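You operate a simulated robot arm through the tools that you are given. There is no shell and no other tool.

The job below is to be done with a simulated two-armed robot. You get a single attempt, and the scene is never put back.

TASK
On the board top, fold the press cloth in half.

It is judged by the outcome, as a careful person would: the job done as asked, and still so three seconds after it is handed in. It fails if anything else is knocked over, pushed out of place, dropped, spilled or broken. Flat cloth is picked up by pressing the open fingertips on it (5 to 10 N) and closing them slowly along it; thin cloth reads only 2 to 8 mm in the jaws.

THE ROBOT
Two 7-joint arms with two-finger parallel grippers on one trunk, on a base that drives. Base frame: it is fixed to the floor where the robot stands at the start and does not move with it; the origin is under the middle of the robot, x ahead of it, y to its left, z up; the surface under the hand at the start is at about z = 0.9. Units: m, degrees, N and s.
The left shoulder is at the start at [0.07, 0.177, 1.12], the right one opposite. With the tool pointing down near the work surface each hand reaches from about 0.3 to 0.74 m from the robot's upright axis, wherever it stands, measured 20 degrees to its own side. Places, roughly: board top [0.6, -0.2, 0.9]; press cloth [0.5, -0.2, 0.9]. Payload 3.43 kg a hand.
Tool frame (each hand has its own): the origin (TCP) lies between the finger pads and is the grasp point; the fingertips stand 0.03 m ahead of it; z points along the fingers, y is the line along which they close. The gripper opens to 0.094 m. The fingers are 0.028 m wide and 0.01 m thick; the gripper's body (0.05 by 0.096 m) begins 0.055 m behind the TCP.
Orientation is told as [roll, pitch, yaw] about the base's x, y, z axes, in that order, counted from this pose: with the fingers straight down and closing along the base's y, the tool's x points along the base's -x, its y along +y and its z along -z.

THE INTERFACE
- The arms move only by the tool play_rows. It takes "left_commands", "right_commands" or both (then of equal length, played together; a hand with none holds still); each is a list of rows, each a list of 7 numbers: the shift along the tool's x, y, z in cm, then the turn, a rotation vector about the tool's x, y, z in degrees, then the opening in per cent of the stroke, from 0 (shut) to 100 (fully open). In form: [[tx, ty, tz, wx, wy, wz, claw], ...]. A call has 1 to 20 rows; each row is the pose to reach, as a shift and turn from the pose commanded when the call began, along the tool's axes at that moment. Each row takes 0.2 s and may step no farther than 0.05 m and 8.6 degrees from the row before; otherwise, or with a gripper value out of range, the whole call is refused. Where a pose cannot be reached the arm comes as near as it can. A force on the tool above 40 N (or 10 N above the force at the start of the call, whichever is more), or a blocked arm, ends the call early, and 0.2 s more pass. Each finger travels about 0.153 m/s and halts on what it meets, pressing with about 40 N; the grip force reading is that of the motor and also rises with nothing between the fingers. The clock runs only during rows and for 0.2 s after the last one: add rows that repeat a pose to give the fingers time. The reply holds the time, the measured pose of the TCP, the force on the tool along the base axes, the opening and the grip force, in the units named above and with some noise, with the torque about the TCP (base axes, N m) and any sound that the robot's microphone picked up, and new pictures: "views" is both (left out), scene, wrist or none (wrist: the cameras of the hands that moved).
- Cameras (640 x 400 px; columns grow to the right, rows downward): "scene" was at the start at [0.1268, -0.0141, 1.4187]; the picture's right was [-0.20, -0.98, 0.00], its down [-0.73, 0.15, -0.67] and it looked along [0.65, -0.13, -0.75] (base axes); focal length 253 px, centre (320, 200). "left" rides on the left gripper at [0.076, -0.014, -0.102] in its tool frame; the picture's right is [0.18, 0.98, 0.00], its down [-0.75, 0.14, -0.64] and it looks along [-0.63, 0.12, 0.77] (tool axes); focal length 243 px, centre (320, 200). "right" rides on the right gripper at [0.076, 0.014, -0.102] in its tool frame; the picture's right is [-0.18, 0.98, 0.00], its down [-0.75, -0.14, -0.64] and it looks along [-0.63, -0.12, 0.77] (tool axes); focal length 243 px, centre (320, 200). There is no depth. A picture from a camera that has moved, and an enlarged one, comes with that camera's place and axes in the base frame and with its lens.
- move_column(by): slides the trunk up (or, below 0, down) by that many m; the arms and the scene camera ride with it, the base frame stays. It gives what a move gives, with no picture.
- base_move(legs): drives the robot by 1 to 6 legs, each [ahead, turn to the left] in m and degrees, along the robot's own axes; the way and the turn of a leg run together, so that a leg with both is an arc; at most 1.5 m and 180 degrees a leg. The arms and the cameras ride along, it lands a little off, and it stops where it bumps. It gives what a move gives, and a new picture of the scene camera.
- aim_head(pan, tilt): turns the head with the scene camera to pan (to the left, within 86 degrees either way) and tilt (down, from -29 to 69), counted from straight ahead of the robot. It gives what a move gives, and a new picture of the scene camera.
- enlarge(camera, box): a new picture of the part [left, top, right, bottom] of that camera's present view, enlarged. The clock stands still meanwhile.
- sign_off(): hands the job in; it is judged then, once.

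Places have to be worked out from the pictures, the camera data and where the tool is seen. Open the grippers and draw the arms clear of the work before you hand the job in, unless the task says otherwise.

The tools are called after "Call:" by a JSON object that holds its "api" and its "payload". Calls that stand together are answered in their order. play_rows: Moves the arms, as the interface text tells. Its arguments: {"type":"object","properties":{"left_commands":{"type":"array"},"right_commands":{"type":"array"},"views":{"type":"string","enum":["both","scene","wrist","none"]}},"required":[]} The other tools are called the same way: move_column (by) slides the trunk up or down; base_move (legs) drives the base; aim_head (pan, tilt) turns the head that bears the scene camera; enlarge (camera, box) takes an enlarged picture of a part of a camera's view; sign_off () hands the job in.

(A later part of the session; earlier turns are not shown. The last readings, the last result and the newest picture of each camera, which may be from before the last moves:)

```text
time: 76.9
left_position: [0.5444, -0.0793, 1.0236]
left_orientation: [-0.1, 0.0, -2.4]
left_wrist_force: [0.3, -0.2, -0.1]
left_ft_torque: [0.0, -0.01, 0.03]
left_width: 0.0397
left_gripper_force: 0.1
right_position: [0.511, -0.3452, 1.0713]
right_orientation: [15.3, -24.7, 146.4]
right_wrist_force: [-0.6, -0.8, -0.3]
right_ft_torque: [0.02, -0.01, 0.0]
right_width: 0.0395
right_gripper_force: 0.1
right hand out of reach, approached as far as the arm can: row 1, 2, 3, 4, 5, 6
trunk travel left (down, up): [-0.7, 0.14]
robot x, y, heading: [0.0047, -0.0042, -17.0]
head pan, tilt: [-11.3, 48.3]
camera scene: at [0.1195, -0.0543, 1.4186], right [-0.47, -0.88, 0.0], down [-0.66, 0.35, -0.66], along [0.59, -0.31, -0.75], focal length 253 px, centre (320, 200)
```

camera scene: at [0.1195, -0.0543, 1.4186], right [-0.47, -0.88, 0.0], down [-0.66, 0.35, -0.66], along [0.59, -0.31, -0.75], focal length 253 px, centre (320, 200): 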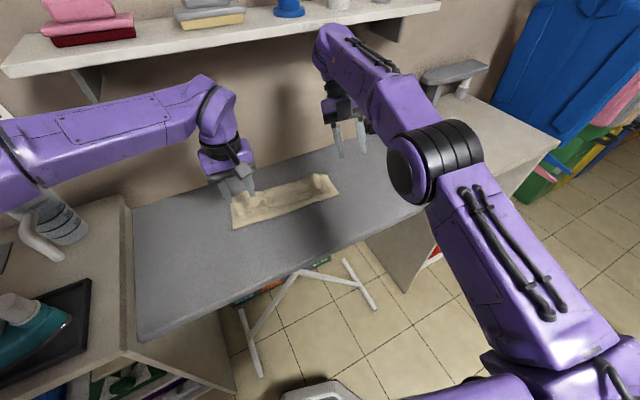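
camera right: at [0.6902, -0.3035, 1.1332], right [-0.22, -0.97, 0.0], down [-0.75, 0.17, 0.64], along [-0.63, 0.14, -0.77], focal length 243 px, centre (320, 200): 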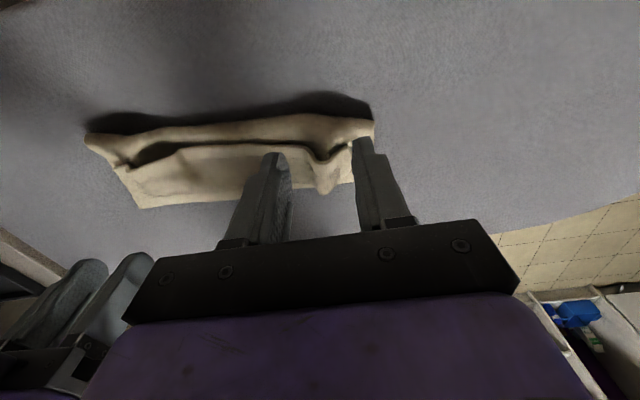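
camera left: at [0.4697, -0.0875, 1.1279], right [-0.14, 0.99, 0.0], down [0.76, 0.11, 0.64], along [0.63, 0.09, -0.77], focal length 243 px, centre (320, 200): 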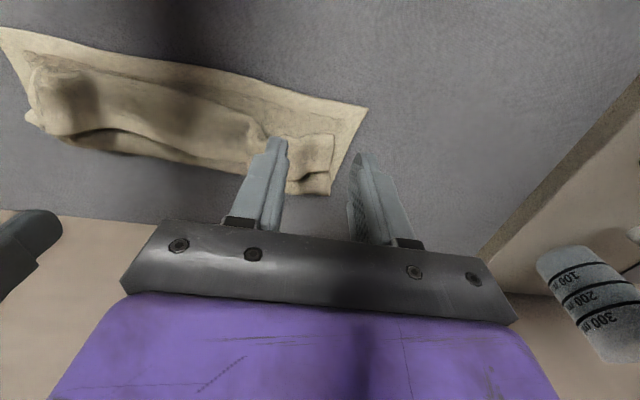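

The elbow rolled up toward its original posture (cables visible on top again) and the hand came in to x≈0.51. I now retract a bit more while removing the tilt.

Call:
{"api": "play_rows", "payload": {"right_commands": [[-0.75, 0.44, 0.5, 0, 0, 0, 42], [-1.5, 0.87, 1.0, 0, 0, 0, 42], [-2.25, 1.3, 1.5, 2, 3.5, 0, 42], [-3.0, 1.75, 2.0, 5, 8.7, 0, 42], [-3.74, 2.18, 2.5, 8, 13.9, 0, 42], [-3.74, 2.18, 2.5, 11, 19, 0, 42], [-3.74, 2.18, 2.5, 13, 22.5, 0, 42], [-3.74, 2.18, 2.5, 15, 26, 0, 42], [-3.74, 2.18, 2.5, 15, 26, 0, 42]], "views": "scene"}}

```text
time: 78.9
left_position: [0.546, -0.0762, 1.0241]
left_orientation: [-0.4, 0.0, -2.4]
left_wrist_force: [-0.2, -0.5, 0.3]
left_ft_torque: [-0.01, 0.01, 0.0]
left_width: 0.0396
left_gripper_force: 0.0
right_position: [0.4623, -0.3435, 1.0723]
right_orientation: [0.1, 0.0, 149.6]
right_wrist_force: [-0.5, -0.2, 0.2]
right_ft_torque: [-0.01, -0.01, -0.03]
right_width: 0.0392
right_gripper_force: 0.1
trunk travel left (down, up): [-0.7, 0.14]
robot x, y, heading: [0.0044, 0.0002, -16.8]
head pan, tilt: [-11.3, 48.3]
camera scene: at [0.1205, -0.051, 1.4186], right [-0.47, -0.88, 0.0], down [-0.66, 0.35, -0.67], along [0.59, -0.31, -0.75], focal length 253 px, centre (320, 200)
```

scene: 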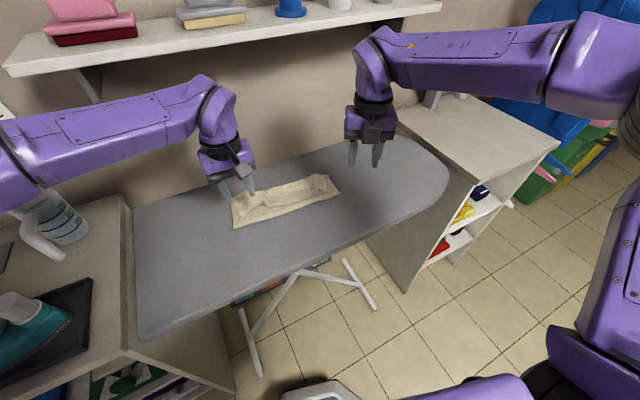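

Everything is reachable again. I turn the right hand back to yaw ≈177.6° and bring both hands over the exposed near hem for a close look.

Call:
{"api": "play_rows", "payload": {"right_commands": [[0.3, -1.0, 0.9, 0, 0, -3.5, 42], [0.5, -2.0, 1.8, 0, 0, -7, 42], [0.8, -3.0, 2.7, 0, 0, -10.5, 42], [1.0, -4.0, 3.6, 0, 0, -14, 42], [1.2, -5.0, 4.5, 0, 0, -17.5, 42], [1.5, -6.0, 5.4, 0, 0, -21, 42], [1.75, -7.0, 6.3, 0, 0, -24.5, 42], [1.96, -7.93, 7.2, 0, 0, -28, 42], [1.96, -7.93, 7.2, 0, 0, -28, 42]], "left_commands": [[0, 0, 0.8, 0, 0, 0, 42], [0.1, 0, 1.6, 0, 0, 0, 42], [0.1, 0, 2.4, 0, 0, 0, 42], [0.2, 0, 3.2, 0, 0, 0, 42], [0.2, 0, 4.0, 0, 0, 0, 42], [0.3, 0, 4.8, 0, 0, 0, 42], [0.3, 0, 5.6, 0, 0, 0, 42], [0.3, 0, 6.4, 0, 0, 0, 42], [0.3, 0, 6.4, 0, 0, 0, 42]]}}

Call:
{"api": "enlarge", "payload": {"camera": "scene", "box": [215, 150, 355, 240]}}

```text
time: 80.9
left_position: [0.5404, -0.0771, 0.9593]
left_orientation: [-0.2, 0.1, -2.4]
left_wrist_force: [0.1, -0.5, 0.1]
left_ft_torque: [0.02, 0.0, 0.01]
left_width: 0.0395
left_gripper_force: 0.0
right_position: [0.5198, -0.2863, 1.0029]
right_orientation: [-0.1, -0.1, 177.6]
right_wrist_force: [-0.2, -0.9, -0.2]
right_ft_torque: [-0.01, 0.01, 0.01]
right_width: 0.0394
right_gripper_force: 0.0
trunk travel left (down, up): [-0.7, 0.14]
robot x, y, heading: [0.0039, -0.0015, -16.7]
head pan, tilt: [-11.3, 48.3]
camera scene: at [0.1196, -0.0514, 1.4187], right [-0.47, -0.88, 0.0], down [-0.66, 0.35, -0.67], along [0.59, -0.31, -0.75], focal length 253 px, centre (320, 200)
camera right: at [0.5946, -0.3041, 1.1037], right [-0.22, -0.97, 0.0], down [-0.75, 0.17, 0.64], along [-0.63, 0.14, -0.77], focal length 243 px, centre (320, 200)
camera left: at [0.4657, -0.088, 1.0639], right [-0.14, 0.99, 0.0], down [0.76, 0.11, 0.64], along [0.64, 0.09, -0.77], focal length 243 px, centre (320, 200)
```

scene: 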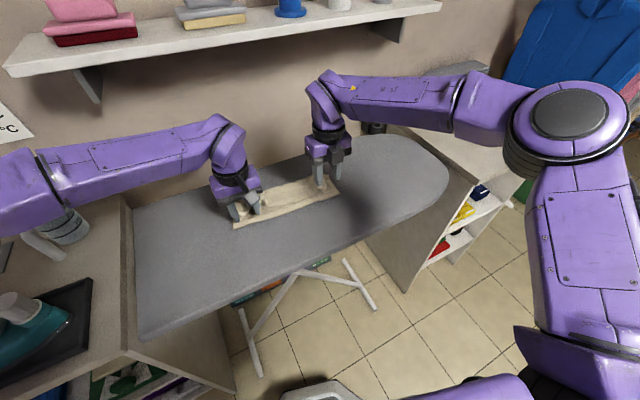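
right: 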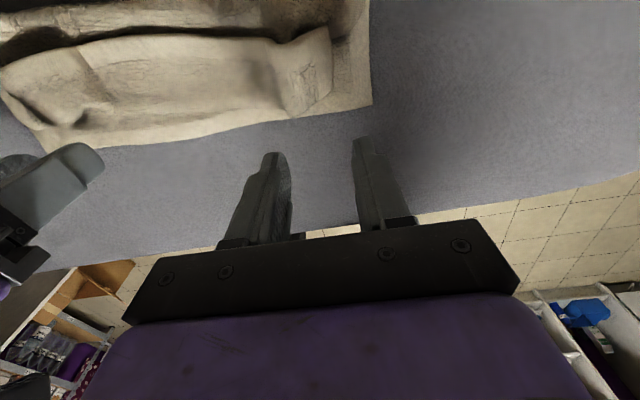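
left: 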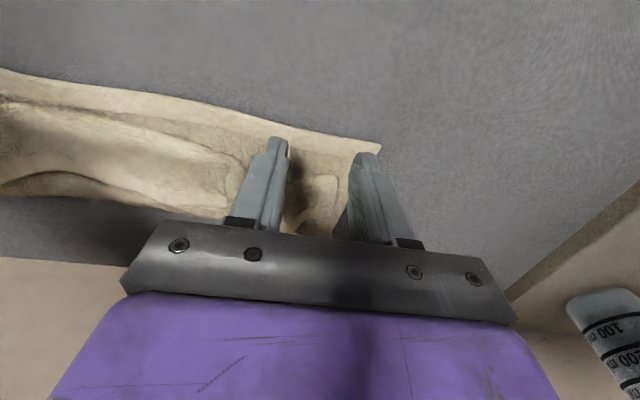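

```text
4.44 times, centred on (285, 195) of scene
camera zoom: at [0.1196, -0.0514, 1.4187], right [-0.47, -0.88, 0.0], down [-0.66, 0.35, -0.67], along [0.59, -0.31, -0.75], focal length 1125 px, centre (476, 222)
```

zoom: 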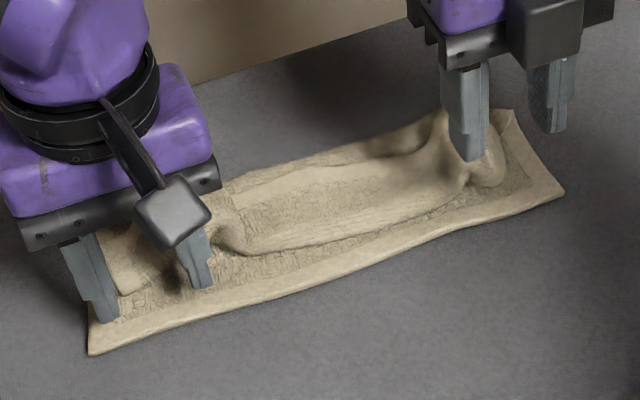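

The near hem is clearly exposed: edge at x≈0.518 (right, y=-0.287) and ≈0.54 (left). I lower both hands so the fingertips straddle just the hem strip.

Call:
{"api": "play_rows", "payload": {"right_commands": [[-0.1, 0.2, 1.5, 0, 0, 0, 42], [-0.2, 0.4, 3.0, 0, 0, 0, 42], [-0.3, 0.4, 4.2, 0, 0, 0, 42], [-0.3, 0.4, 5.2, 0, 0, 0, 42], [-0.3, 0.4, 6.0, 0, 0, 0, 42], [-0.3, 0.4, 6.4, 0, 0, 0, 42], [-0.3, 0.4, 6.4, 0, 0, 0, 42]], "left_commands": [[-0.2, 0, 0, 0, 0, 0, 42], [-0.4, 0, 0.4, 0, 0, 0, 42], [-0.4, 0, 0.8, 0, 0, 0, 42], [-0.4, 0, 1.2, 0, 0, 0, 42], [-0.4, 0, 1.6, 0, 0, 0, 42], [-0.4, 0, 2.0, 0, 0, 0, 42], [-0.4, 0, 2.0, 0, 0, 0, 42]], "views": "wrist"}}

Call:
{"api": "enlarge", "payload": {"camera": "left", "box": [200, 80, 440, 230]}}

Call:
{"api": "enlarge", "payload": {"camera": "right", "box": [200, 60, 440, 210]}}

```text
time: 82.5
left_position: [0.5462, -0.0772, 0.9395]
left_orientation: [-0.2, 0.0, -2.4]
left_wrist_force: [-0.6, 0.3, -0.2]
left_ft_torque: [-0.01, -0.02, 0.0]
left_width: 0.0393
left_gripper_force: 0.0
right_position: [0.5163, -0.2909, 0.9366]
right_orientation: [0.1, 0.0, 177.8]
right_wrist_force: [0.0, 0.5, -0.3]
right_ft_torque: [-0.04, 0.03, -0.01]
right_width: 0.0396
right_gripper_force: 0.1
trunk travel left (down, up): [-0.7, 0.14]
robot x, y, heading: [-0.0003, -0.0004, -16.9]
head pan, tilt: [-11.3, 48.3]
camera right: at [0.5917, -0.3081, 1.0386], right [-0.22, -0.97, 0.0], down [-0.75, 0.17, 0.64], along [-0.63, 0.14, -0.77], focal length 243 px, centre (320, 200)
camera left: at [0.4704, -0.0875, 1.0436], right [-0.14, 0.99, 0.0], down [0.76, 0.11, 0.64], along [0.64, 0.09, -0.77], focal length 243 px, centre (320, 200)
```

right: 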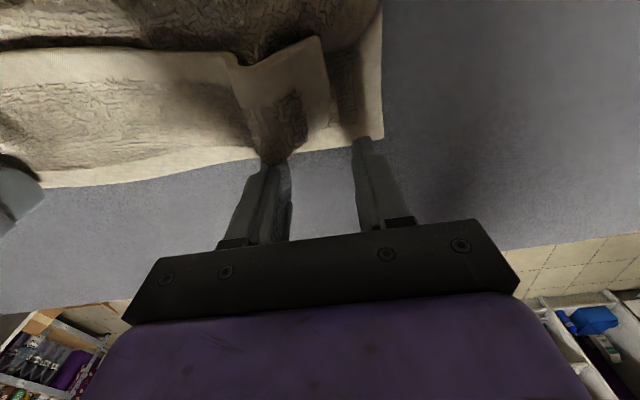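
left: 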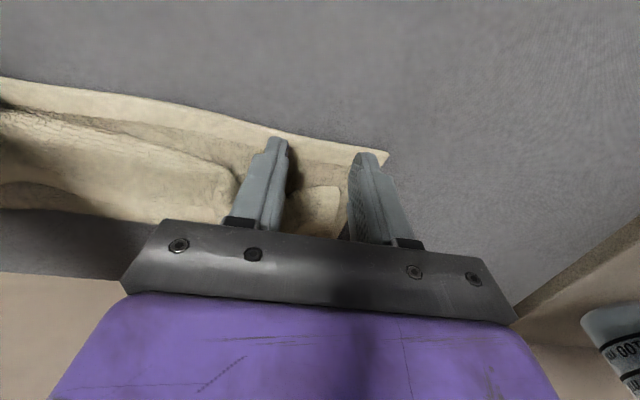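

```text
2.67 times, centred on (320, 155) of left
camera zoom: at [0.4704, -0.0875, 1.0436], right [-0.14, 0.99, 0.0], down [0.76, 0.11, 0.64], along [0.64, 0.09, -0.77], focal length 647 px, centre (320, 320)
```

zoom: 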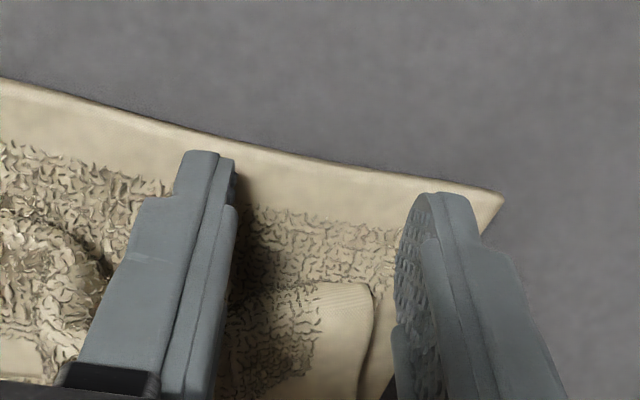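

```text
2.67 times, centred on (320, 135) of right
camera zoom: at [0.5917, -0.3081, 1.0386], right [-0.22, -0.97, 0.0], down [-0.75, 0.17, 0.64], along [-0.63, 0.14, -0.77], focal length 647 px, centre (320, 373)
```

zoom: 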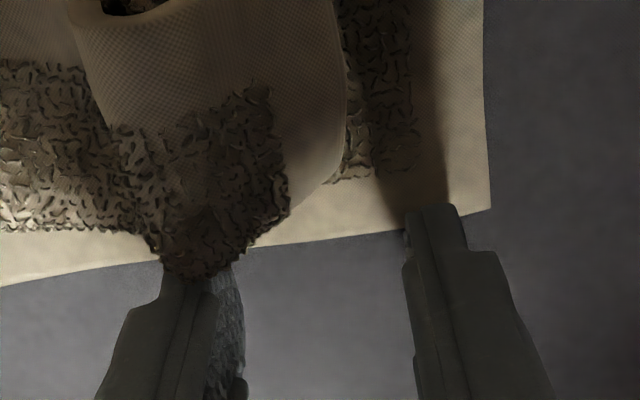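

The left hand needs to shift ~1.2 cm toward the edge. On the right, a loose lobe of the roll overlaps the hem, so I first close that gripper and nudge the lobe back (+x) about 3 cm, just above the hem.

Call:
{"api": "play_rows", "payload": {"right_commands": [[-0.6, 0, -2.0, 0, 0, 0, 30], [-1.1, -0.8, -2.0, 0, 0, 0, 15], [-1.1, -2.0, -1.5, 0, 0, 0, 0], [-1.1, -2.2, -0.2, 0, 0, 0, 0], [-1.1, -2.2, 0.0, 0, 0, 0, 0], [-1.1, -2.2, -0.5, 0, 0, 0, 0], [0, -2.2, -0.5, 0, 0, 0, 0], [1.0, -2.2, -0.5, 0, 0, 0, 0], [2.0, -2.2, -0.5, 0, 0, 0, 0], [3.0, -2.2, -0.5, 0, 0, 0, 0], [3.6, -2.2, -0.5, 0, 0, 0, 0], [3.6, -2.2, -2.0, 0, 0, 0, 0], [2.5, -1.5, -4.0, 0, 0, 0, 20], [1.0, 0, -5.0, 0, 0, 0, 42], [0.5, 0, -5.0, 0, 0, 0, 42]], "left_commands": [[0, 0, -0.8, 0, 0, 0, 42], [0.6, 0, -0.8, 0, 0, 0, 42], [1.2, 0, -0.6, 0, 0, 0, 42], [1.2, 0, -0.2, 0, 0, 0, 42], [1.2, 0, -0.2, 0, 0, 0, 42], [1.2, 0, -0.2, 0, 0, 0, 42], [1.2, 0, -0.2, 0, 0, 0, 42], [1.2, 0, -0.2, 0, 0, 0, 42], [1.2, 0, -0.2, 0, 0, 0, 42], [1.2, 0, -0.2, 0, 0, 0, 42], [1.2, 0, -0.2, 0, 0, 0, 42], [1.2, 0, -0.2, 0, 0, 0, 42], [1.2, 0, -0.2, 0, 0, 0, 42], [1.2, 0, -0.2, 0, 0, 0, 42], [1.2, 0, -0.2, 0, 0, 0, 42]]}}

Call:
{"api": "enlarge", "payload": {"camera": "scene", "box": [215, 150, 355, 240]}}

Call:
{"api": "enlarge", "payload": {"camera": "right", "box": [160, 0, 440, 175]}}

```text
time: 85.7
left_position: [0.534, -0.0754, 0.9411]
left_orientation: [-0.3, -0.1, -2.4]
left_wrist_force: [-0.4, -0.9, -0.1]
left_ft_torque: [0.0, 0.04, 0.0]
left_width: 0.0394
left_gripper_force: 0.1
right_position: [0.5212, -0.2905, 0.9871]
right_orientation: [0.1, -0.1, 177.7]
right_wrist_force: [-0.7, 0.2, 0.3]
right_ft_torque: [0.02, -0.04, 0.0]
right_width: 0.0394
right_gripper_force: 0.0
trunk travel left (down, up): [-0.7, 0.14]
robot x, y, heading: [0.0011, -0.0012, -17.0]
head pan, tilt: [-11.3, 48.3]
camera scene: at [0.1204, -0.0507, 1.4186], right [-0.47, -0.88, 0.0], down [-0.66, 0.35, -0.67], along [0.59, -0.31, -0.75], focal length 253 px, centre (320, 200)
camera right: at [0.5965, -0.3083, 1.0887], right [-0.22, -0.97, 0.0], down [-0.75, 0.17, 0.64], along [-0.63, 0.14, -0.77], focal length 243 px, centre (320, 200)
camera left: at [0.458, -0.0863, 1.0461], right [-0.14, 0.99, 0.0], down [0.76, 0.11, 0.64], along [0.64, 0.09, -0.77], focal length 243 px, centre (320, 200)
```

scene: 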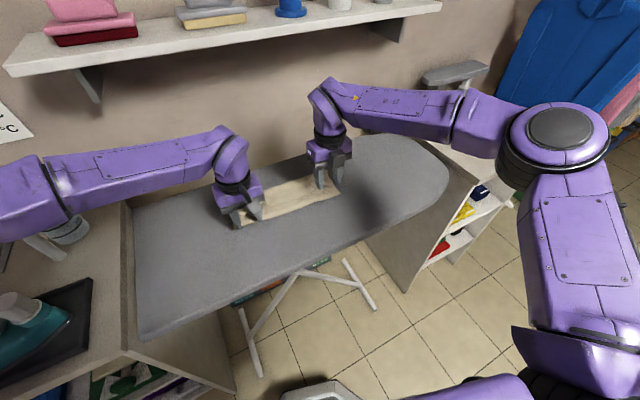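
right: 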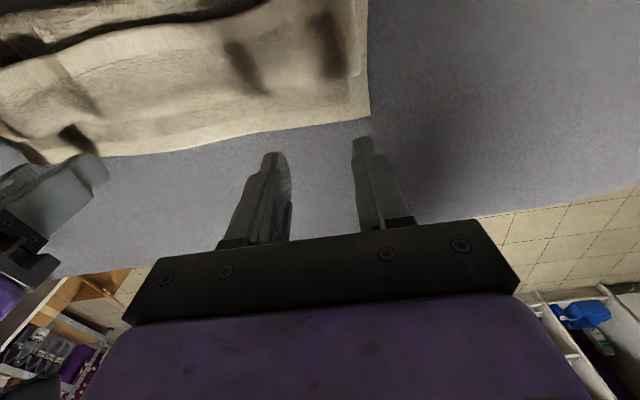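
left: 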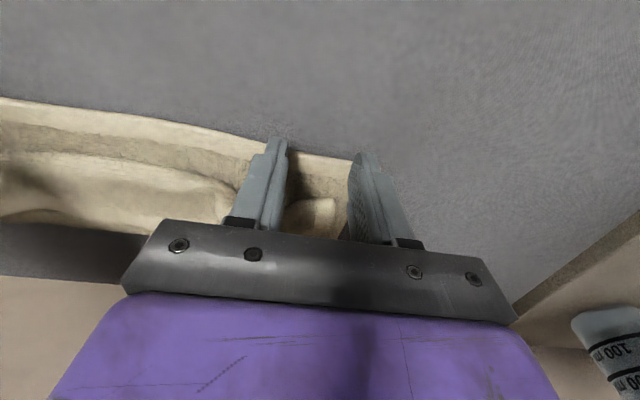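

```text
4.44 times, centred on (285, 195) of scene
camera zoom: at [0.1204, -0.0507, 1.4186], right [-0.47, -0.88, 0.0], down [-0.66, 0.35, -0.67], along [0.59, -0.31, -0.75], focal length 1125 px, centre (476, 222)
```

zoom: 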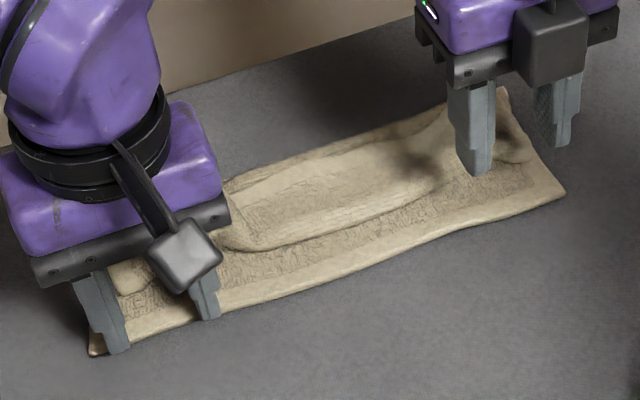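

```text
2.29 times, centred on (300, 88) of right
camera zoom: at [0.5965, -0.3083, 1.0887], right [-0.22, -0.97, 0.0], down [-0.75, 0.17, 0.64], along [-0.63, 0.14, -0.77], focal length 555 px, centre (366, 457)
```

zoom: 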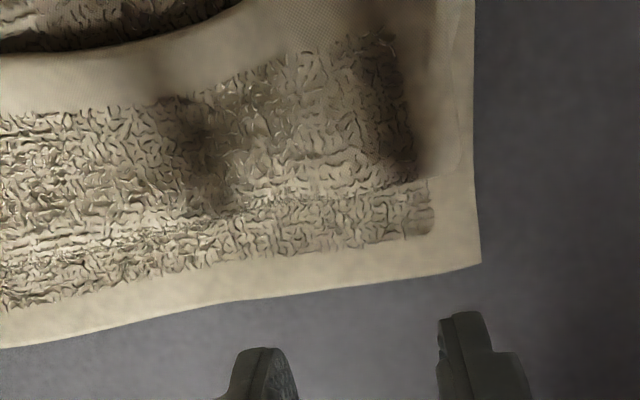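

The nudge cleared the hem on the right nicely. I lower both hands onto the hem strip (right edge x≈0.521, left ≈0.528).

Call:
{"api": "play_rows", "payload": {"right_commands": [[0.3, 0, 1.2, 0, 0, 0, 42], [0.6, 0, 2.4, 0, 0, 0, 42], [0.6, 0, 3.6, 0, 0, 0, 42], [0.6, 0, 4.6, 0, 0, 0, 42], [0.6, 0, 5.1, 0, 0, 0, 42], [0.6, 0, 5.3, 0, 0, 0, 42], [0.6, 0, 5.3, 0, 0, 0, 42]], "left_commands": [[0, 0, 0.1, 0, 0, 0, 42], [0, 0, 0.2, 0, 0, 0, 42], [0, 0, 0.3, 0, 0, 0, 42], [0, 0, 0.4, 0, 0, 0, 42], [0, 0, 0.6, 0, 0, 0, 42], [0, 0, 0.75, 0, 0, 0, 42], [0, 0, 0.75, 0, 0, 0, 42]], "views": "wrist"}}

```text
time: 87.3
left_position: [0.5341, -0.0765, 0.9336]
left_orientation: [-0.3, 0.0, -2.4]
left_wrist_force: [0.6, -0.4, 1.7]
left_ft_torque: [0.03, -0.06, -0.01]
left_width: 0.0397
left_gripper_force: 0.0
right_position: [0.5266, -0.2901, 0.9352]
right_orientation: [-0.1, 0.0, 177.6]
right_wrist_force: [-0.1, -1.0, 2.2]
right_ft_torque: [-0.05, -0.01, 0.0]
right_width: 0.0397
right_gripper_force: 0.1
trunk travel left (down, up): [-0.7, 0.14]
robot x, y, heading: [-0.0002, -0.0012, -16.9]
head pan, tilt: [-11.3, 48.3]
camera right: at [0.602, -0.3083, 1.0363], right [-0.22, -0.97, 0.0], down [-0.75, 0.17, 0.64], along [-0.63, 0.14, -0.77], focal length 243 px, centre (320, 200)
camera left: at [0.4582, -0.0873, 1.0384], right [-0.14, 0.99, 0.0], down [0.76, 0.11, 0.64], along [0.64, 0.09, -0.77], focal length 243 px, centre (320, 200)
```

right: 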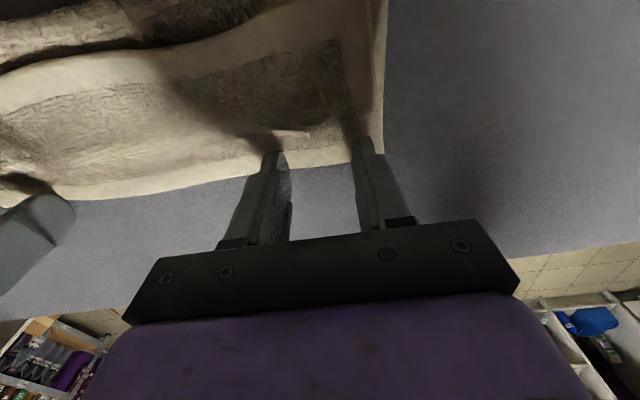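
left: 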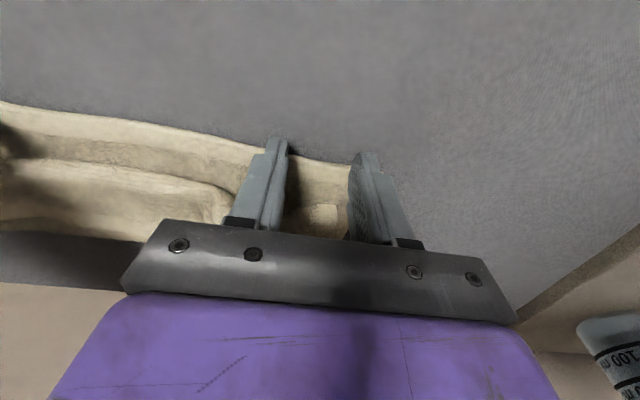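

Contact is light and well placed. I press about 1 mm more and close slowly as before.

Call:
{"api": "play_rows", "payload": {"left_commands": [[0, 0, 0.1, 0, 0, 0, 42], [0, 0, 0.1, 0, 0, 0, 42], [0, -0.12, 0.1, 0, 0, 0, 39], [0, -0.24, 0.1, 0, 0, 0, 36], [0, -0.36, 0.1, 0, 0, 0, 33], [0, -0.48, 0.1, 0, 0, 0, 30], [0, -0.6, 0.1, 0, 0, 0, 27], [0, -0.72, 0.1, 0, 0, 0, 24], [0, -0.72, 0.1, 0, 0, 0, 24]], "right_commands": [[0, 0, 0.1, 0, 0, 0, 42], [0, 0, 0.1, 0, 0, 0, 42], [0, -0.12, 0.1, 0, 0, 0, 39], [0, -0.24, 0.1, 0, 0, 0, 36], [0, -0.36, 0.1, 0, 0, 0, 33], [0, -0.48, 0.1, 0, 0, 0, 30], [0, -0.6, 0.1, 0, 0, 0, 27], [0, -0.72, 0.1, 0, 0, 0, 24], [0, -0.72, 0.1, 0, 0, 0, 24]], "views": "wrist"}}

```text
time: 89.3
left_position: [0.5327, -0.0842, 0.9333]
left_orientation: [-0.4, 0.0, -2.4]
left_wrist_force: [-0.2, 2.1, 4.3]
left_ft_torque: [0.09, -0.03, 0.04]
left_width: 0.0229
left_gripper_force: 0.4
right_position: [0.5274, -0.2833, 0.9337]
right_orientation: [0.1, 0.0, 177.7]
right_wrist_force: [0.7, -2.7, 7.5]
right_ft_torque: [-0.08, -0.07, 0.0]
right_width: 0.022
right_gripper_force: 0.0
trunk travel left (down, up): [-0.7, 0.14]
robot x, y, heading: [0.0019, 0.0012, -16.9]
head pan, tilt: [-11.3, 48.3]
camera right: at [0.602, -0.3009, 1.0354], right [-0.22, -0.97, 0.0], down [-0.75, 0.17, 0.64], along [-0.63, 0.14, -0.77], focal length 243 px, centre (320, 200)
camera left: at [0.457, -0.0941, 1.0378], right [-0.14, 0.99, 0.0], down [0.76, 0.11, 0.64], along [0.64, 0.09, -0.77], focal length 243 px, centre (320, 200)
```

right: 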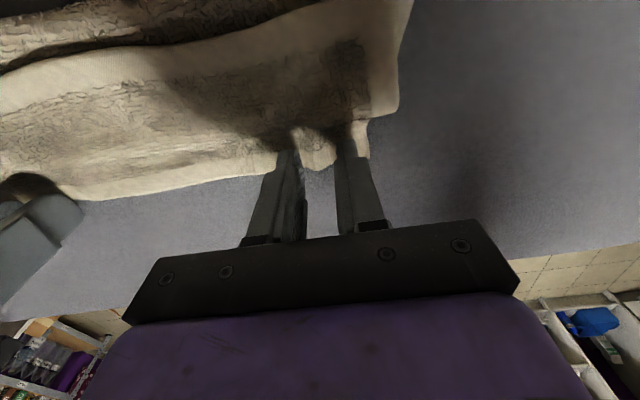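
left: 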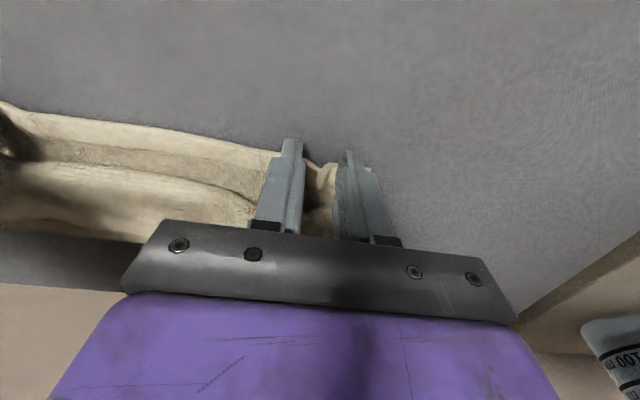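

Ridges are forming on the single-layer hem in both jaws. I finish closing.

Call:
{"api": "play_rows", "payload": {"left_commands": [[0, -0.12, 0.04, 0, 0, 0, 21], [0, -0.24, 0.04, 0, 0, 0, 18], [0, -0.36, 0.04, 0, 0, 0, 15], [0, -0.48, 0.04, 0, 0, 0, 12], [0, -0.6, 0.04, 0, 0, 0, 9], [0, -0.7, 0.04, 0, 0, 0, 6], [0, -0.75, 0.04, 0, 0, 0, 3], [0, -0.75, 0.04, 0, 0, 0, 0], [0, -0.75, 0.04, 0, 0, 0, 0], [0, -0.75, 0.04, 0, 0, 0, 0]], "right_commands": [[0, -0.12, 0, 0, 0, 0, 21], [0, -0.24, 0, 0, 0, 0, 18], [0, -0.36, 0, 0, 0, 0, 15], [0, -0.48, 0, 0, 0, 0, 12], [0, -0.6, 0, 0, 0, 0, 9], [0, -0.7, 0, 0, 0, 0, 6], [0, -0.75, 0, 0, 0, 0, 3], [0, -0.75, 0, 0, 0, 0, 0], [0, -0.75, 0, 0, 0, 0, 0], [0, -0.75, 0, 0, 0, 0, 0]], "views": "wrist"}}

```text
time: 91.5
left_position: [0.5321, -0.0906, 0.9339]
left_orientation: [-0.4, -0.1, -2.4]
left_wrist_force: [-0.6, -0.6, 6.0]
left_ft_torque: [0.02, -0.04, -0.02]
left_width: 0.0037
left_gripper_force: 38.5
right_position: [0.5264, -0.2768, 0.9337]
right_orientation: [0.1, 0.0, 177.7]
right_wrist_force: [-0.2, 0.3, 3.8]
right_ft_torque: [-0.03, -0.04, 0.0]
right_width: 0.0033
right_gripper_force: 38.3
trunk travel left (down, up): [-0.7, 0.14]
robot x, y, heading: [0.0017, -0.0013, -17.0]
head pan, tilt: [-11.3, 48.3]
camera right: at [0.6025, -0.2938, 1.0355], right [-0.22, -0.97, 0.0], down [-0.75, 0.17, 0.64], along [-0.63, 0.14, -0.77], focal length 243 px, centre (320, 200)
camera left: at [0.4564, -0.1011, 1.0375], right [-0.14, 0.99, 0.0], down [0.76, 0.11, 0.64], along [0.64, 0.09, -0.77], focal length 243 px, centre (320, 200)
```

right: 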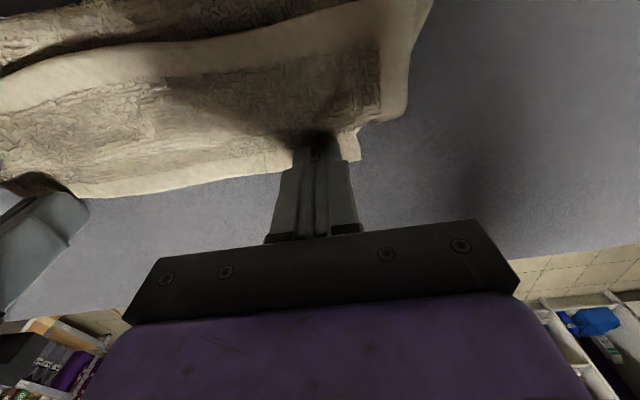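
left: 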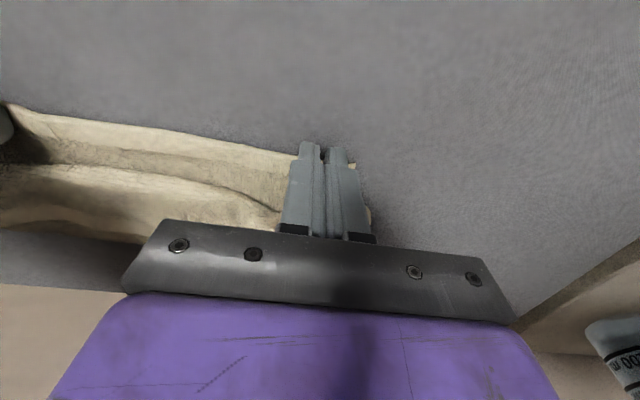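

Widths of 3.3–3.7 mm show single-layer grips on the near hem. I lift 5 cm with the arms and then raise the trunk 14 cm so the cloth hangs and falls open.

Call:
{"api": "play_rows", "payload": {"left_commands": [[0, 0, -1, 0, 0, 0, 0], [0, 0, -2, 0, 0, 0, 0], [0, 0, -3, 0, 0, 0, 0], [0, 0, -4, 0, 0, 0, 0], [0, 0, -5, 0, 0, 0, 0], [0, 0, -5, 0, 0, 0, 0]], "right_commands": [[0, 0, -1, 0, 0, 0, 0], [0, 0, -2, 0, 0, 0, 0], [0, 0, -3, 0, 0, 0, 0], [0, 0, -4, 0, 0, 0, 0], [0, 0, -5, 0, 0, 0, 0], [0, 0, -5, 0, 0, 0, 0]], "views": "scene"}}

Call:
{"api": "move_column", "payload": {"by": 0.135}}

Call:
{"api": "enlarge", "payload": {"camera": "scene", "box": [120, 100, 440, 300]}}

```text
time: 92.9
left_position: [0.5339, -0.0901, 0.9826]
left_orientation: [-0.2, 0.0, -2.4]
left_wrist_force: [0.9, -0.1, -1.6]
left_ft_torque: [-0.01, 0.05, -0.09]
left_width: 0.0041
left_gripper_force: 38.3
right_position: [0.5292, -0.2772, 0.983]
right_orientation: [0.0, -0.1, 177.7]
right_wrist_force: [0.4, 0.2, -0.6]
right_ft_torque: [0.01, 0.0, 0.04]
right_width: 0.0038
right_gripper_force: 38.1
trunk travel left (down, up): [-0.7, 0.14]
robot x, y, heading: [0.0019, 0.0034, -17.0]
head pan, tilt: [-11.3, 48.3]
camera scene: at [0.1205, -0.0514, 1.4186], right [-0.47, -0.88, 0.0], down [-0.66, 0.35, -0.66], along [0.59, -0.31, -0.75], focal length 253 px, centre (320, 200)
```

scene: 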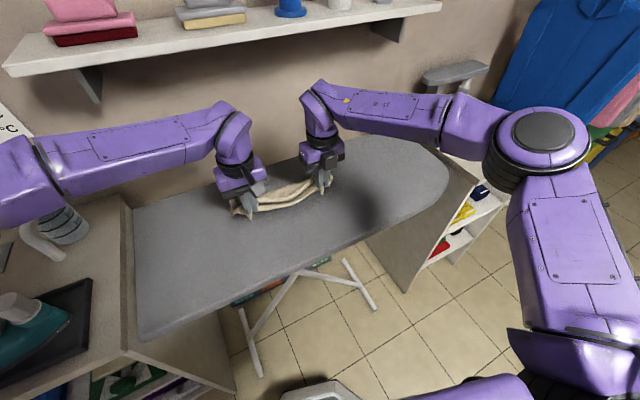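

```text
time: 94.5
left_position: [0.5323, -0.0902, 1.1183]
left_orientation: [-0.2, 0.0, -2.4]
left_wrist_force: [0.6, 0.5, 0.0]
left_ft_torque: [0.0, -0.01, 0.01]
left_width: 0.0038
left_gripper_force: 38.4
right_position: [0.5284, -0.2768, 1.1179]
right_orientation: [0.0, -0.1, 177.7]
right_wrist_force: [0.1, -0.4, -1.3]
right_ft_torque: [-0.01, -0.01, 0.01]
right_width: 0.0037
right_gripper_force: 37.9
trunk travel left (down, up): [-0.835, 0.005]
robot x, y, heading: [0.0042, 0.0016, -17.2]
head pan, tilt: [-11.3, 48.3]
```

```text
2.00 times, centred on (280, 200) of scene
camera zoom: at [0.1203, -0.0514, 1.5536], right [-0.47, -0.88, 0.0], down [-0.66, 0.35, -0.67], along [0.59, -0.31, -0.75], focal length 506 px, centre (400, 200)
```

zoom: 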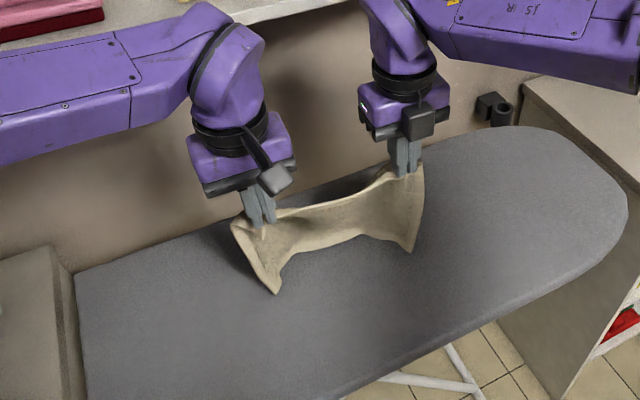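

The cloth now hangs as a single open sheet from its near hem, its lower edge just touching the board. I raise 7 cm more to free it and shift 7 cm toward the robot, letting the swing settle.

Call:
{"api": "play_rows", "payload": {"left_commands": [[0, 0, -1.4, 0, 0, 0, 0], [0, 0, -2.8, 0, 0, 0, 0], [0, 0, -4.2, 0, 0, 0, 0], [0, 0, -5.6, 0, 0, 0, 0], [0, 0, -7.0, 0, 0, 0, 0], [1.0, 0, -7.5, 0, 0, 0, 0], [2.2, 0, -7.5, 0, 0, 0, 0], [3.4, 0, -7.5, 0, 0, 0, 0], [4.6, 0, -7.5, 0, 0, 0, 0], [5.8, 0, -7.5, 0, 0, 0, 0], [7.0, 0, -7.5, 0, 0, 0, 0], [7.0, 0, -7.5, 0, 0, 0, 0], [7.0, 0, -7.5, 0, 0, 0, 0], [7.0, 0, -7.5, 0, 0, 0, 0]], "right_commands": [[0, 0, -1.4, 0, 0, 0, 0], [0, 0, -2.8, 0, 0, 0, 0], [0, 0, -4.2, 0, 0, 0, 0], [0, 0, -5.6, 0, 0, 0, 0], [0, 0, -7.0, 0, 0, 0, 0], [-1.0, 0, -7.5, 0, 0, 0, 0], [-2.2, 0, -7.5, 0, 0, 0, 0], [-3.4, 0, -7.5, 0, 0, 0, 0], [-4.6, 0, -7.5, 0, 0, 0, 0], [-5.8, 0, -7.5, 0, 0, 0, 0], [-7.0, 0, -7.5, 0, 0, 0, 0], [-7.0, 0, -7.5, 0, 0, 0, 0], [-7.0, 0, -7.5, 0, 0, 0, 0], [-7.0, 0, -7.5, 0, 0, 0, 0]]}}

Call:
{"api": "enlarge", "payload": {"camera": "scene", "box": [120, 100, 440, 300]}}

```text
time: 97.5
left_position: [0.4648, -0.0865, 1.1929]
left_orientation: [-0.3, 0.0, -2.3]
left_wrist_force: [0.2, -0.7, 0.5]
left_ft_torque: [0.01, 0.0, -0.02]
left_width: 0.0037
left_gripper_force: 38.0
right_position: [0.4584, -0.2745, 1.1932]
right_orientation: [0.1, 0.0, 177.7]
right_wrist_force: [0.3, 0.8, 0.4]
right_ft_torque: [0.04, -0.04, 0.03]
right_width: 0.0037
right_gripper_force: 37.8
trunk travel left (down, up): [-0.835, 0.005]
robot x, y, heading: [0.0036, -0.001, -17.0]
head pan, tilt: [-11.3, 48.3]
camera scene: at [0.1196, -0.0514, 1.5537], right [-0.47, -0.88, 0.0], down [-0.66, 0.35, -0.67], along [0.59, -0.31, -0.75], focal length 253 px, centre (320, 200)
camera right: at [0.5335, -0.2921, 1.2955], right [-0.22, -0.97, 0.0], down [-0.75, 0.17, 0.64], along [-0.63, 0.14, -0.77], focal length 243 px, centre (320, 200)
camera left: at [0.3885, -0.098, 1.2972], right [-0.14, 0.99, 0.0], down [0.76, 0.11, 0.64], along [0.64, 0.09, -0.77], focal length 243 px, centre (320, 200)
```

scene: 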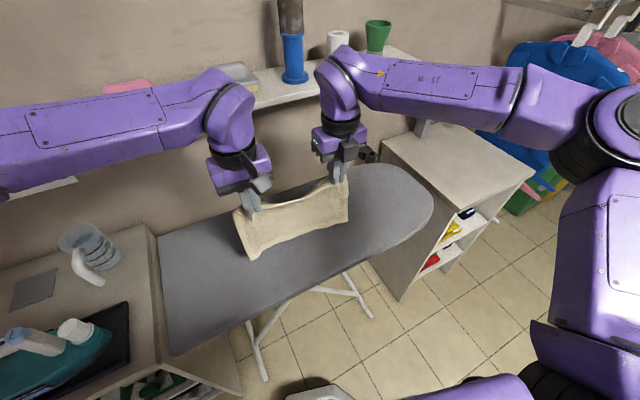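
right: 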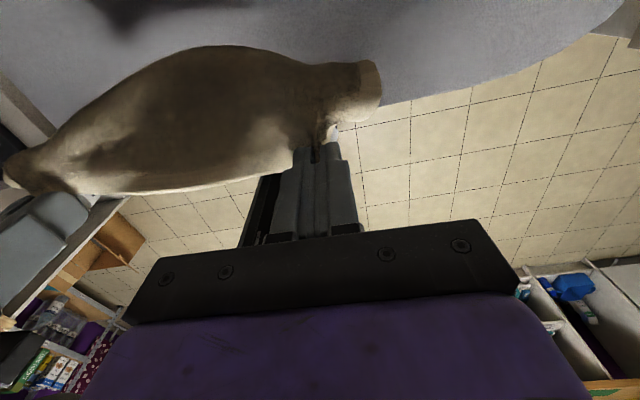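
left: 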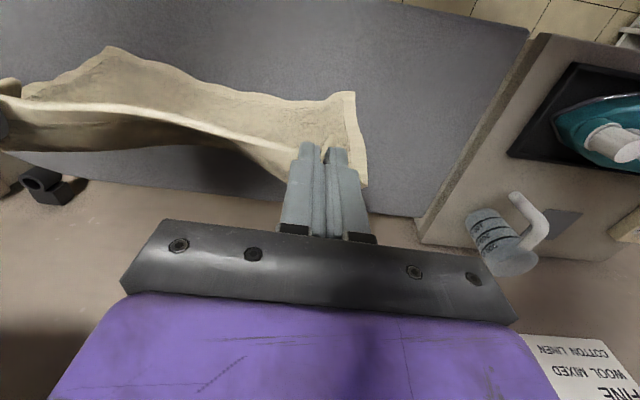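

```text
2.00 times, centred on (280, 200) of scene
camera zoom: at [0.1196, -0.0514, 1.5537], right [-0.47, -0.88, 0.0], down [-0.66, 0.35, -0.67], along [0.59, -0.31, -0.75], focal length 506 px, centre (400, 200)
```

zoom: 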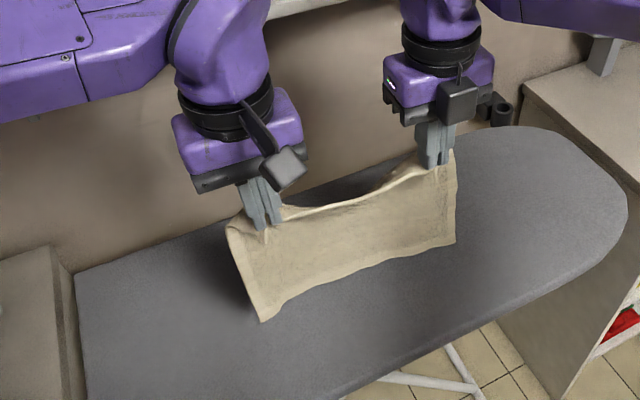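

The cloth hangs fully open as one flat sheet. I shift slightly toward the robot and lower it so the free edge touches at x≈0.46, then move forward while lowering to lay the first half down.

Call:
{"api": "play_rows", "payload": {"left_commands": [[1.0, 0, 0.3, 0, 0, 0, 0], [2.0, 0, 1.0, 0, 0, 0, 0], [2.0, 0, 2.0, 0, 0, 0, 0], [2.0, 0, 3.2, 0, 0, 0, 0], [1.8, 0, 4.3, 0, 0, 0, 0], [0.7, 0, 5.0, 0, 0, 0, 0], [-0.5, 0, 5.9, 0, 0, 0, 0], [-1.7, 0, 7.0, 0, 0, 0, 0], [-2.9, 0, 8.1, 0, 0, 0, 0], [-2.9, 0, 8.1, 0, 0, 0, 0]], "right_commands": [[-1.0, 0, 0.3, 0, 0, 0, 0], [-2.0, 0, 1.0, 0, 0, 0, 0], [-2.0, 0, 2.0, 0, 0, 0, 0], [-2.0, 0, 3.2, 0, 0, 0, 0], [-1.8, 0, 4.3, 0, 0, 0, 0], [-0.7, 0, 5.0, 0, 0, 0, 0], [0.5, 0, 5.9, 0, 0, 0, 0], [1.7, 0, 7.0, 0, 0, 0, 0], [2.9, 0, 8.1, 0, 0, 0, 0], [2.9, 0, 8.1, 0, 0, 0, 0]]}}

Call:
{"api": "enlarge", "payload": {"camera": "scene", "box": [160, 120, 420, 282]}}

```text
time: 99.7
left_position: [0.4922, -0.0907, 1.1114]
left_orientation: [-0.3, 0.0, -2.4]
left_wrist_force: [-0.2, -0.1, 0.1]
left_ft_torque: [-0.01, 0.05, -0.03]
left_width: 0.0038
left_gripper_force: 38.7
right_position: [0.4849, -0.276, 1.1138]
right_orientation: [-0.1, 0.0, 177.7]
right_wrist_force: [-0.2, -0.2, -0.4]
right_ft_torque: [0.0, -0.02, 0.0]
right_width: 0.0035
right_gripper_force: 37.8
trunk travel left (down, up): [-0.835, 0.005]
robot x, y, heading: [0.0022, -0.001, -16.9]
head pan, tilt: [-11.3, 48.3]
camera scene: at [0.1193, -0.0512, 1.5537], right [-0.47, -0.88, 0.0], down [-0.66, 0.35, -0.67], along [0.59, -0.31, -0.75], focal length 253 px, centre (320, 200)
camera right: at [0.561, -0.2932, 1.215], right [-0.22, -0.97, 0.0], down [-0.75, 0.17, 0.64], along [-0.63, 0.14, -0.77], focal length 243 px, centre (320, 200)
camera left: at [0.4167, -0.1005, 1.2162], right [-0.14, 0.99, 0.0], down [0.76, 0.11, 0.64], along [0.64, 0.09, -0.77], focal length 243 px, centre (320, 200)
```

scene: 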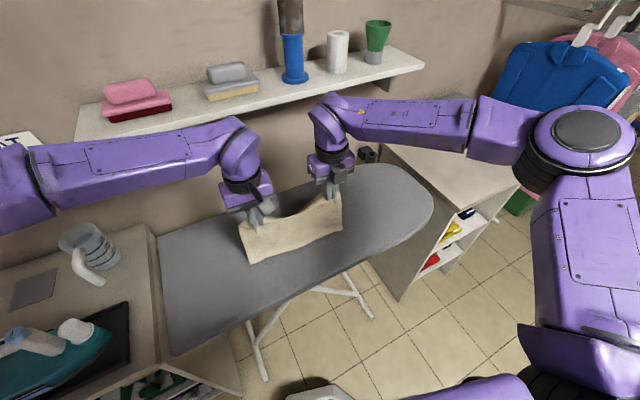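
right: 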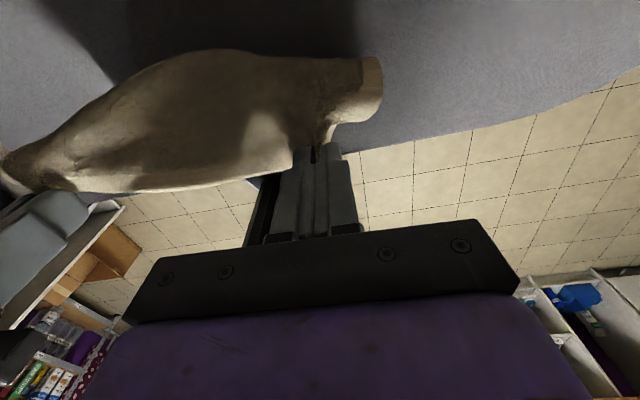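
left: 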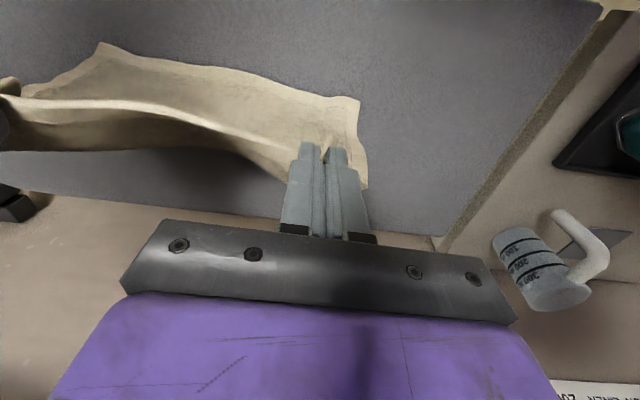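

```text
2.46 times, centred on (290, 201) of scene
camera zoom: at [0.1193, -0.0512, 1.5537], right [-0.47, -0.88, 0.0], down [-0.66, 0.35, -0.67], along [0.59, -0.31, -0.75], focal length 623 px, centre (394, 198)
```

zoom: 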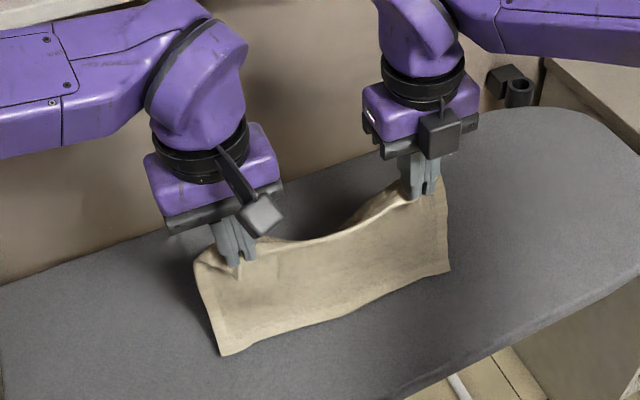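

The free edge rests at x≈0.51 (left) / 0.49 (right) and the sheet bows away from the robot, as wanted. I keep lowering while moving forward to lay more of the lower half.

Call:
{"api": "play_rows", "payload": {"left_commands": [[-0.5, 0, 1.2, 0, 0, 0, 0], [-1.2, 0, 2.4, 0, 0, 0, 0], [-2.0, 0, 3.6, 0, 0, 0, 0], [-3.0, 0, 4.8, 0, 0, 0, 0], [-4.0, 0, 5.8, 0, 0, 0, 0], [-5.0, 0, 6.6, 0, 0, 0, 0], [-5.0, 0, 6.6, 0, 0, 0, 0]], "right_commands": [[0.5, 0, 1.2, 0, 0, 0, 0], [1.2, 0, 2.4, 0, 0, 0, 0], [2.0, 0, 3.6, 0, 0, 0, 0], [3.0, 0, 4.8, 0, 0, 0, 0], [4.0, 0, 5.8, 0, 0, 0, 0], [5.0, 0, 6.6, 0, 0, 0, 0], [5.0, 0, 6.6, 0, 0, 0, 0]]}}

Call:
{"api": "enlarge", "payload": {"camera": "scene", "box": [160, 120, 420, 282]}}

```text
time: 101.3
left_position: [0.5418, -0.0913, 1.0451]
left_orientation: [-0.2, 0.0, -2.4]
left_wrist_force: [0.1, -0.2, -0.3]
left_ft_torque: [-0.01, -0.03, -0.01]
left_width: 0.0037
left_gripper_force: 38.1
right_position: [0.5366, -0.2772, 1.047]
right_orientation: [0.0, 0.0, 177.7]
right_wrist_force: [-0.2, 0.5, -0.7]
right_ft_torque: [0.01, -0.01, 0.01]
right_width: 0.0037
right_gripper_force: 38.1
trunk travel left (down, up): [-0.835, 0.005]
robot x, y, heading: [0.0035, 0.0006, -17.1]
head pan, tilt: [-11.3, 48.3]
camera scene: at [0.1197, -0.0513, 1.5537], right [-0.47, -0.88, 0.0], down [-0.66, 0.35, -0.67], along [0.59, -0.31, -0.75], focal length 253 px, centre (320, 200)
camera right: at [0.612, -0.2946, 1.1486], right [-0.22, -0.97, 0.0], down [-0.75, 0.17, 0.64], along [-0.63, 0.14, -0.77], focal length 243 px, centre (320, 200)
camera left: at [0.4661, -0.1023, 1.15], right [-0.14, 0.99, 0.0], down [0.76, 0.11, 0.64], along [0.64, 0.09, -0.77], focal length 243 px, centre (320, 200)
```

scene: 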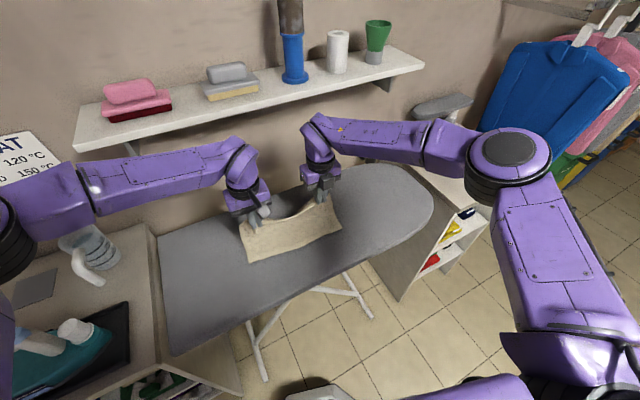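
right: 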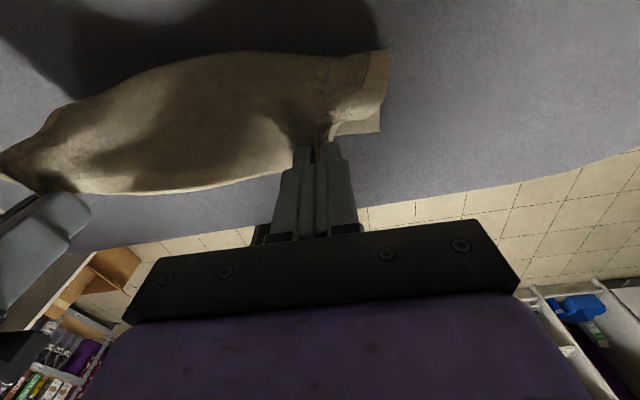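
left: 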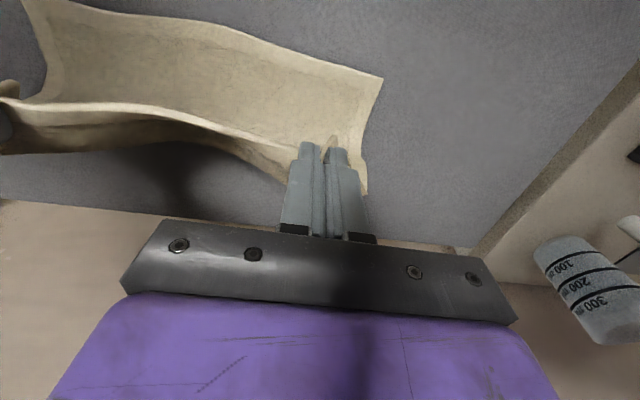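

```text
2.46 times, centred on (290, 201) of scene
camera zoom: at [0.1197, -0.0513, 1.5537], right [-0.47, -0.88, 0.0], down [-0.66, 0.35, -0.67], along [0.59, -0.31, -0.75], focal length 623 px, centre (394, 198)
```

zoom: 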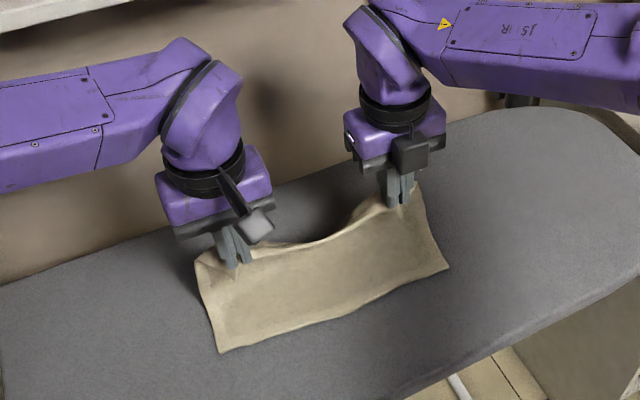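

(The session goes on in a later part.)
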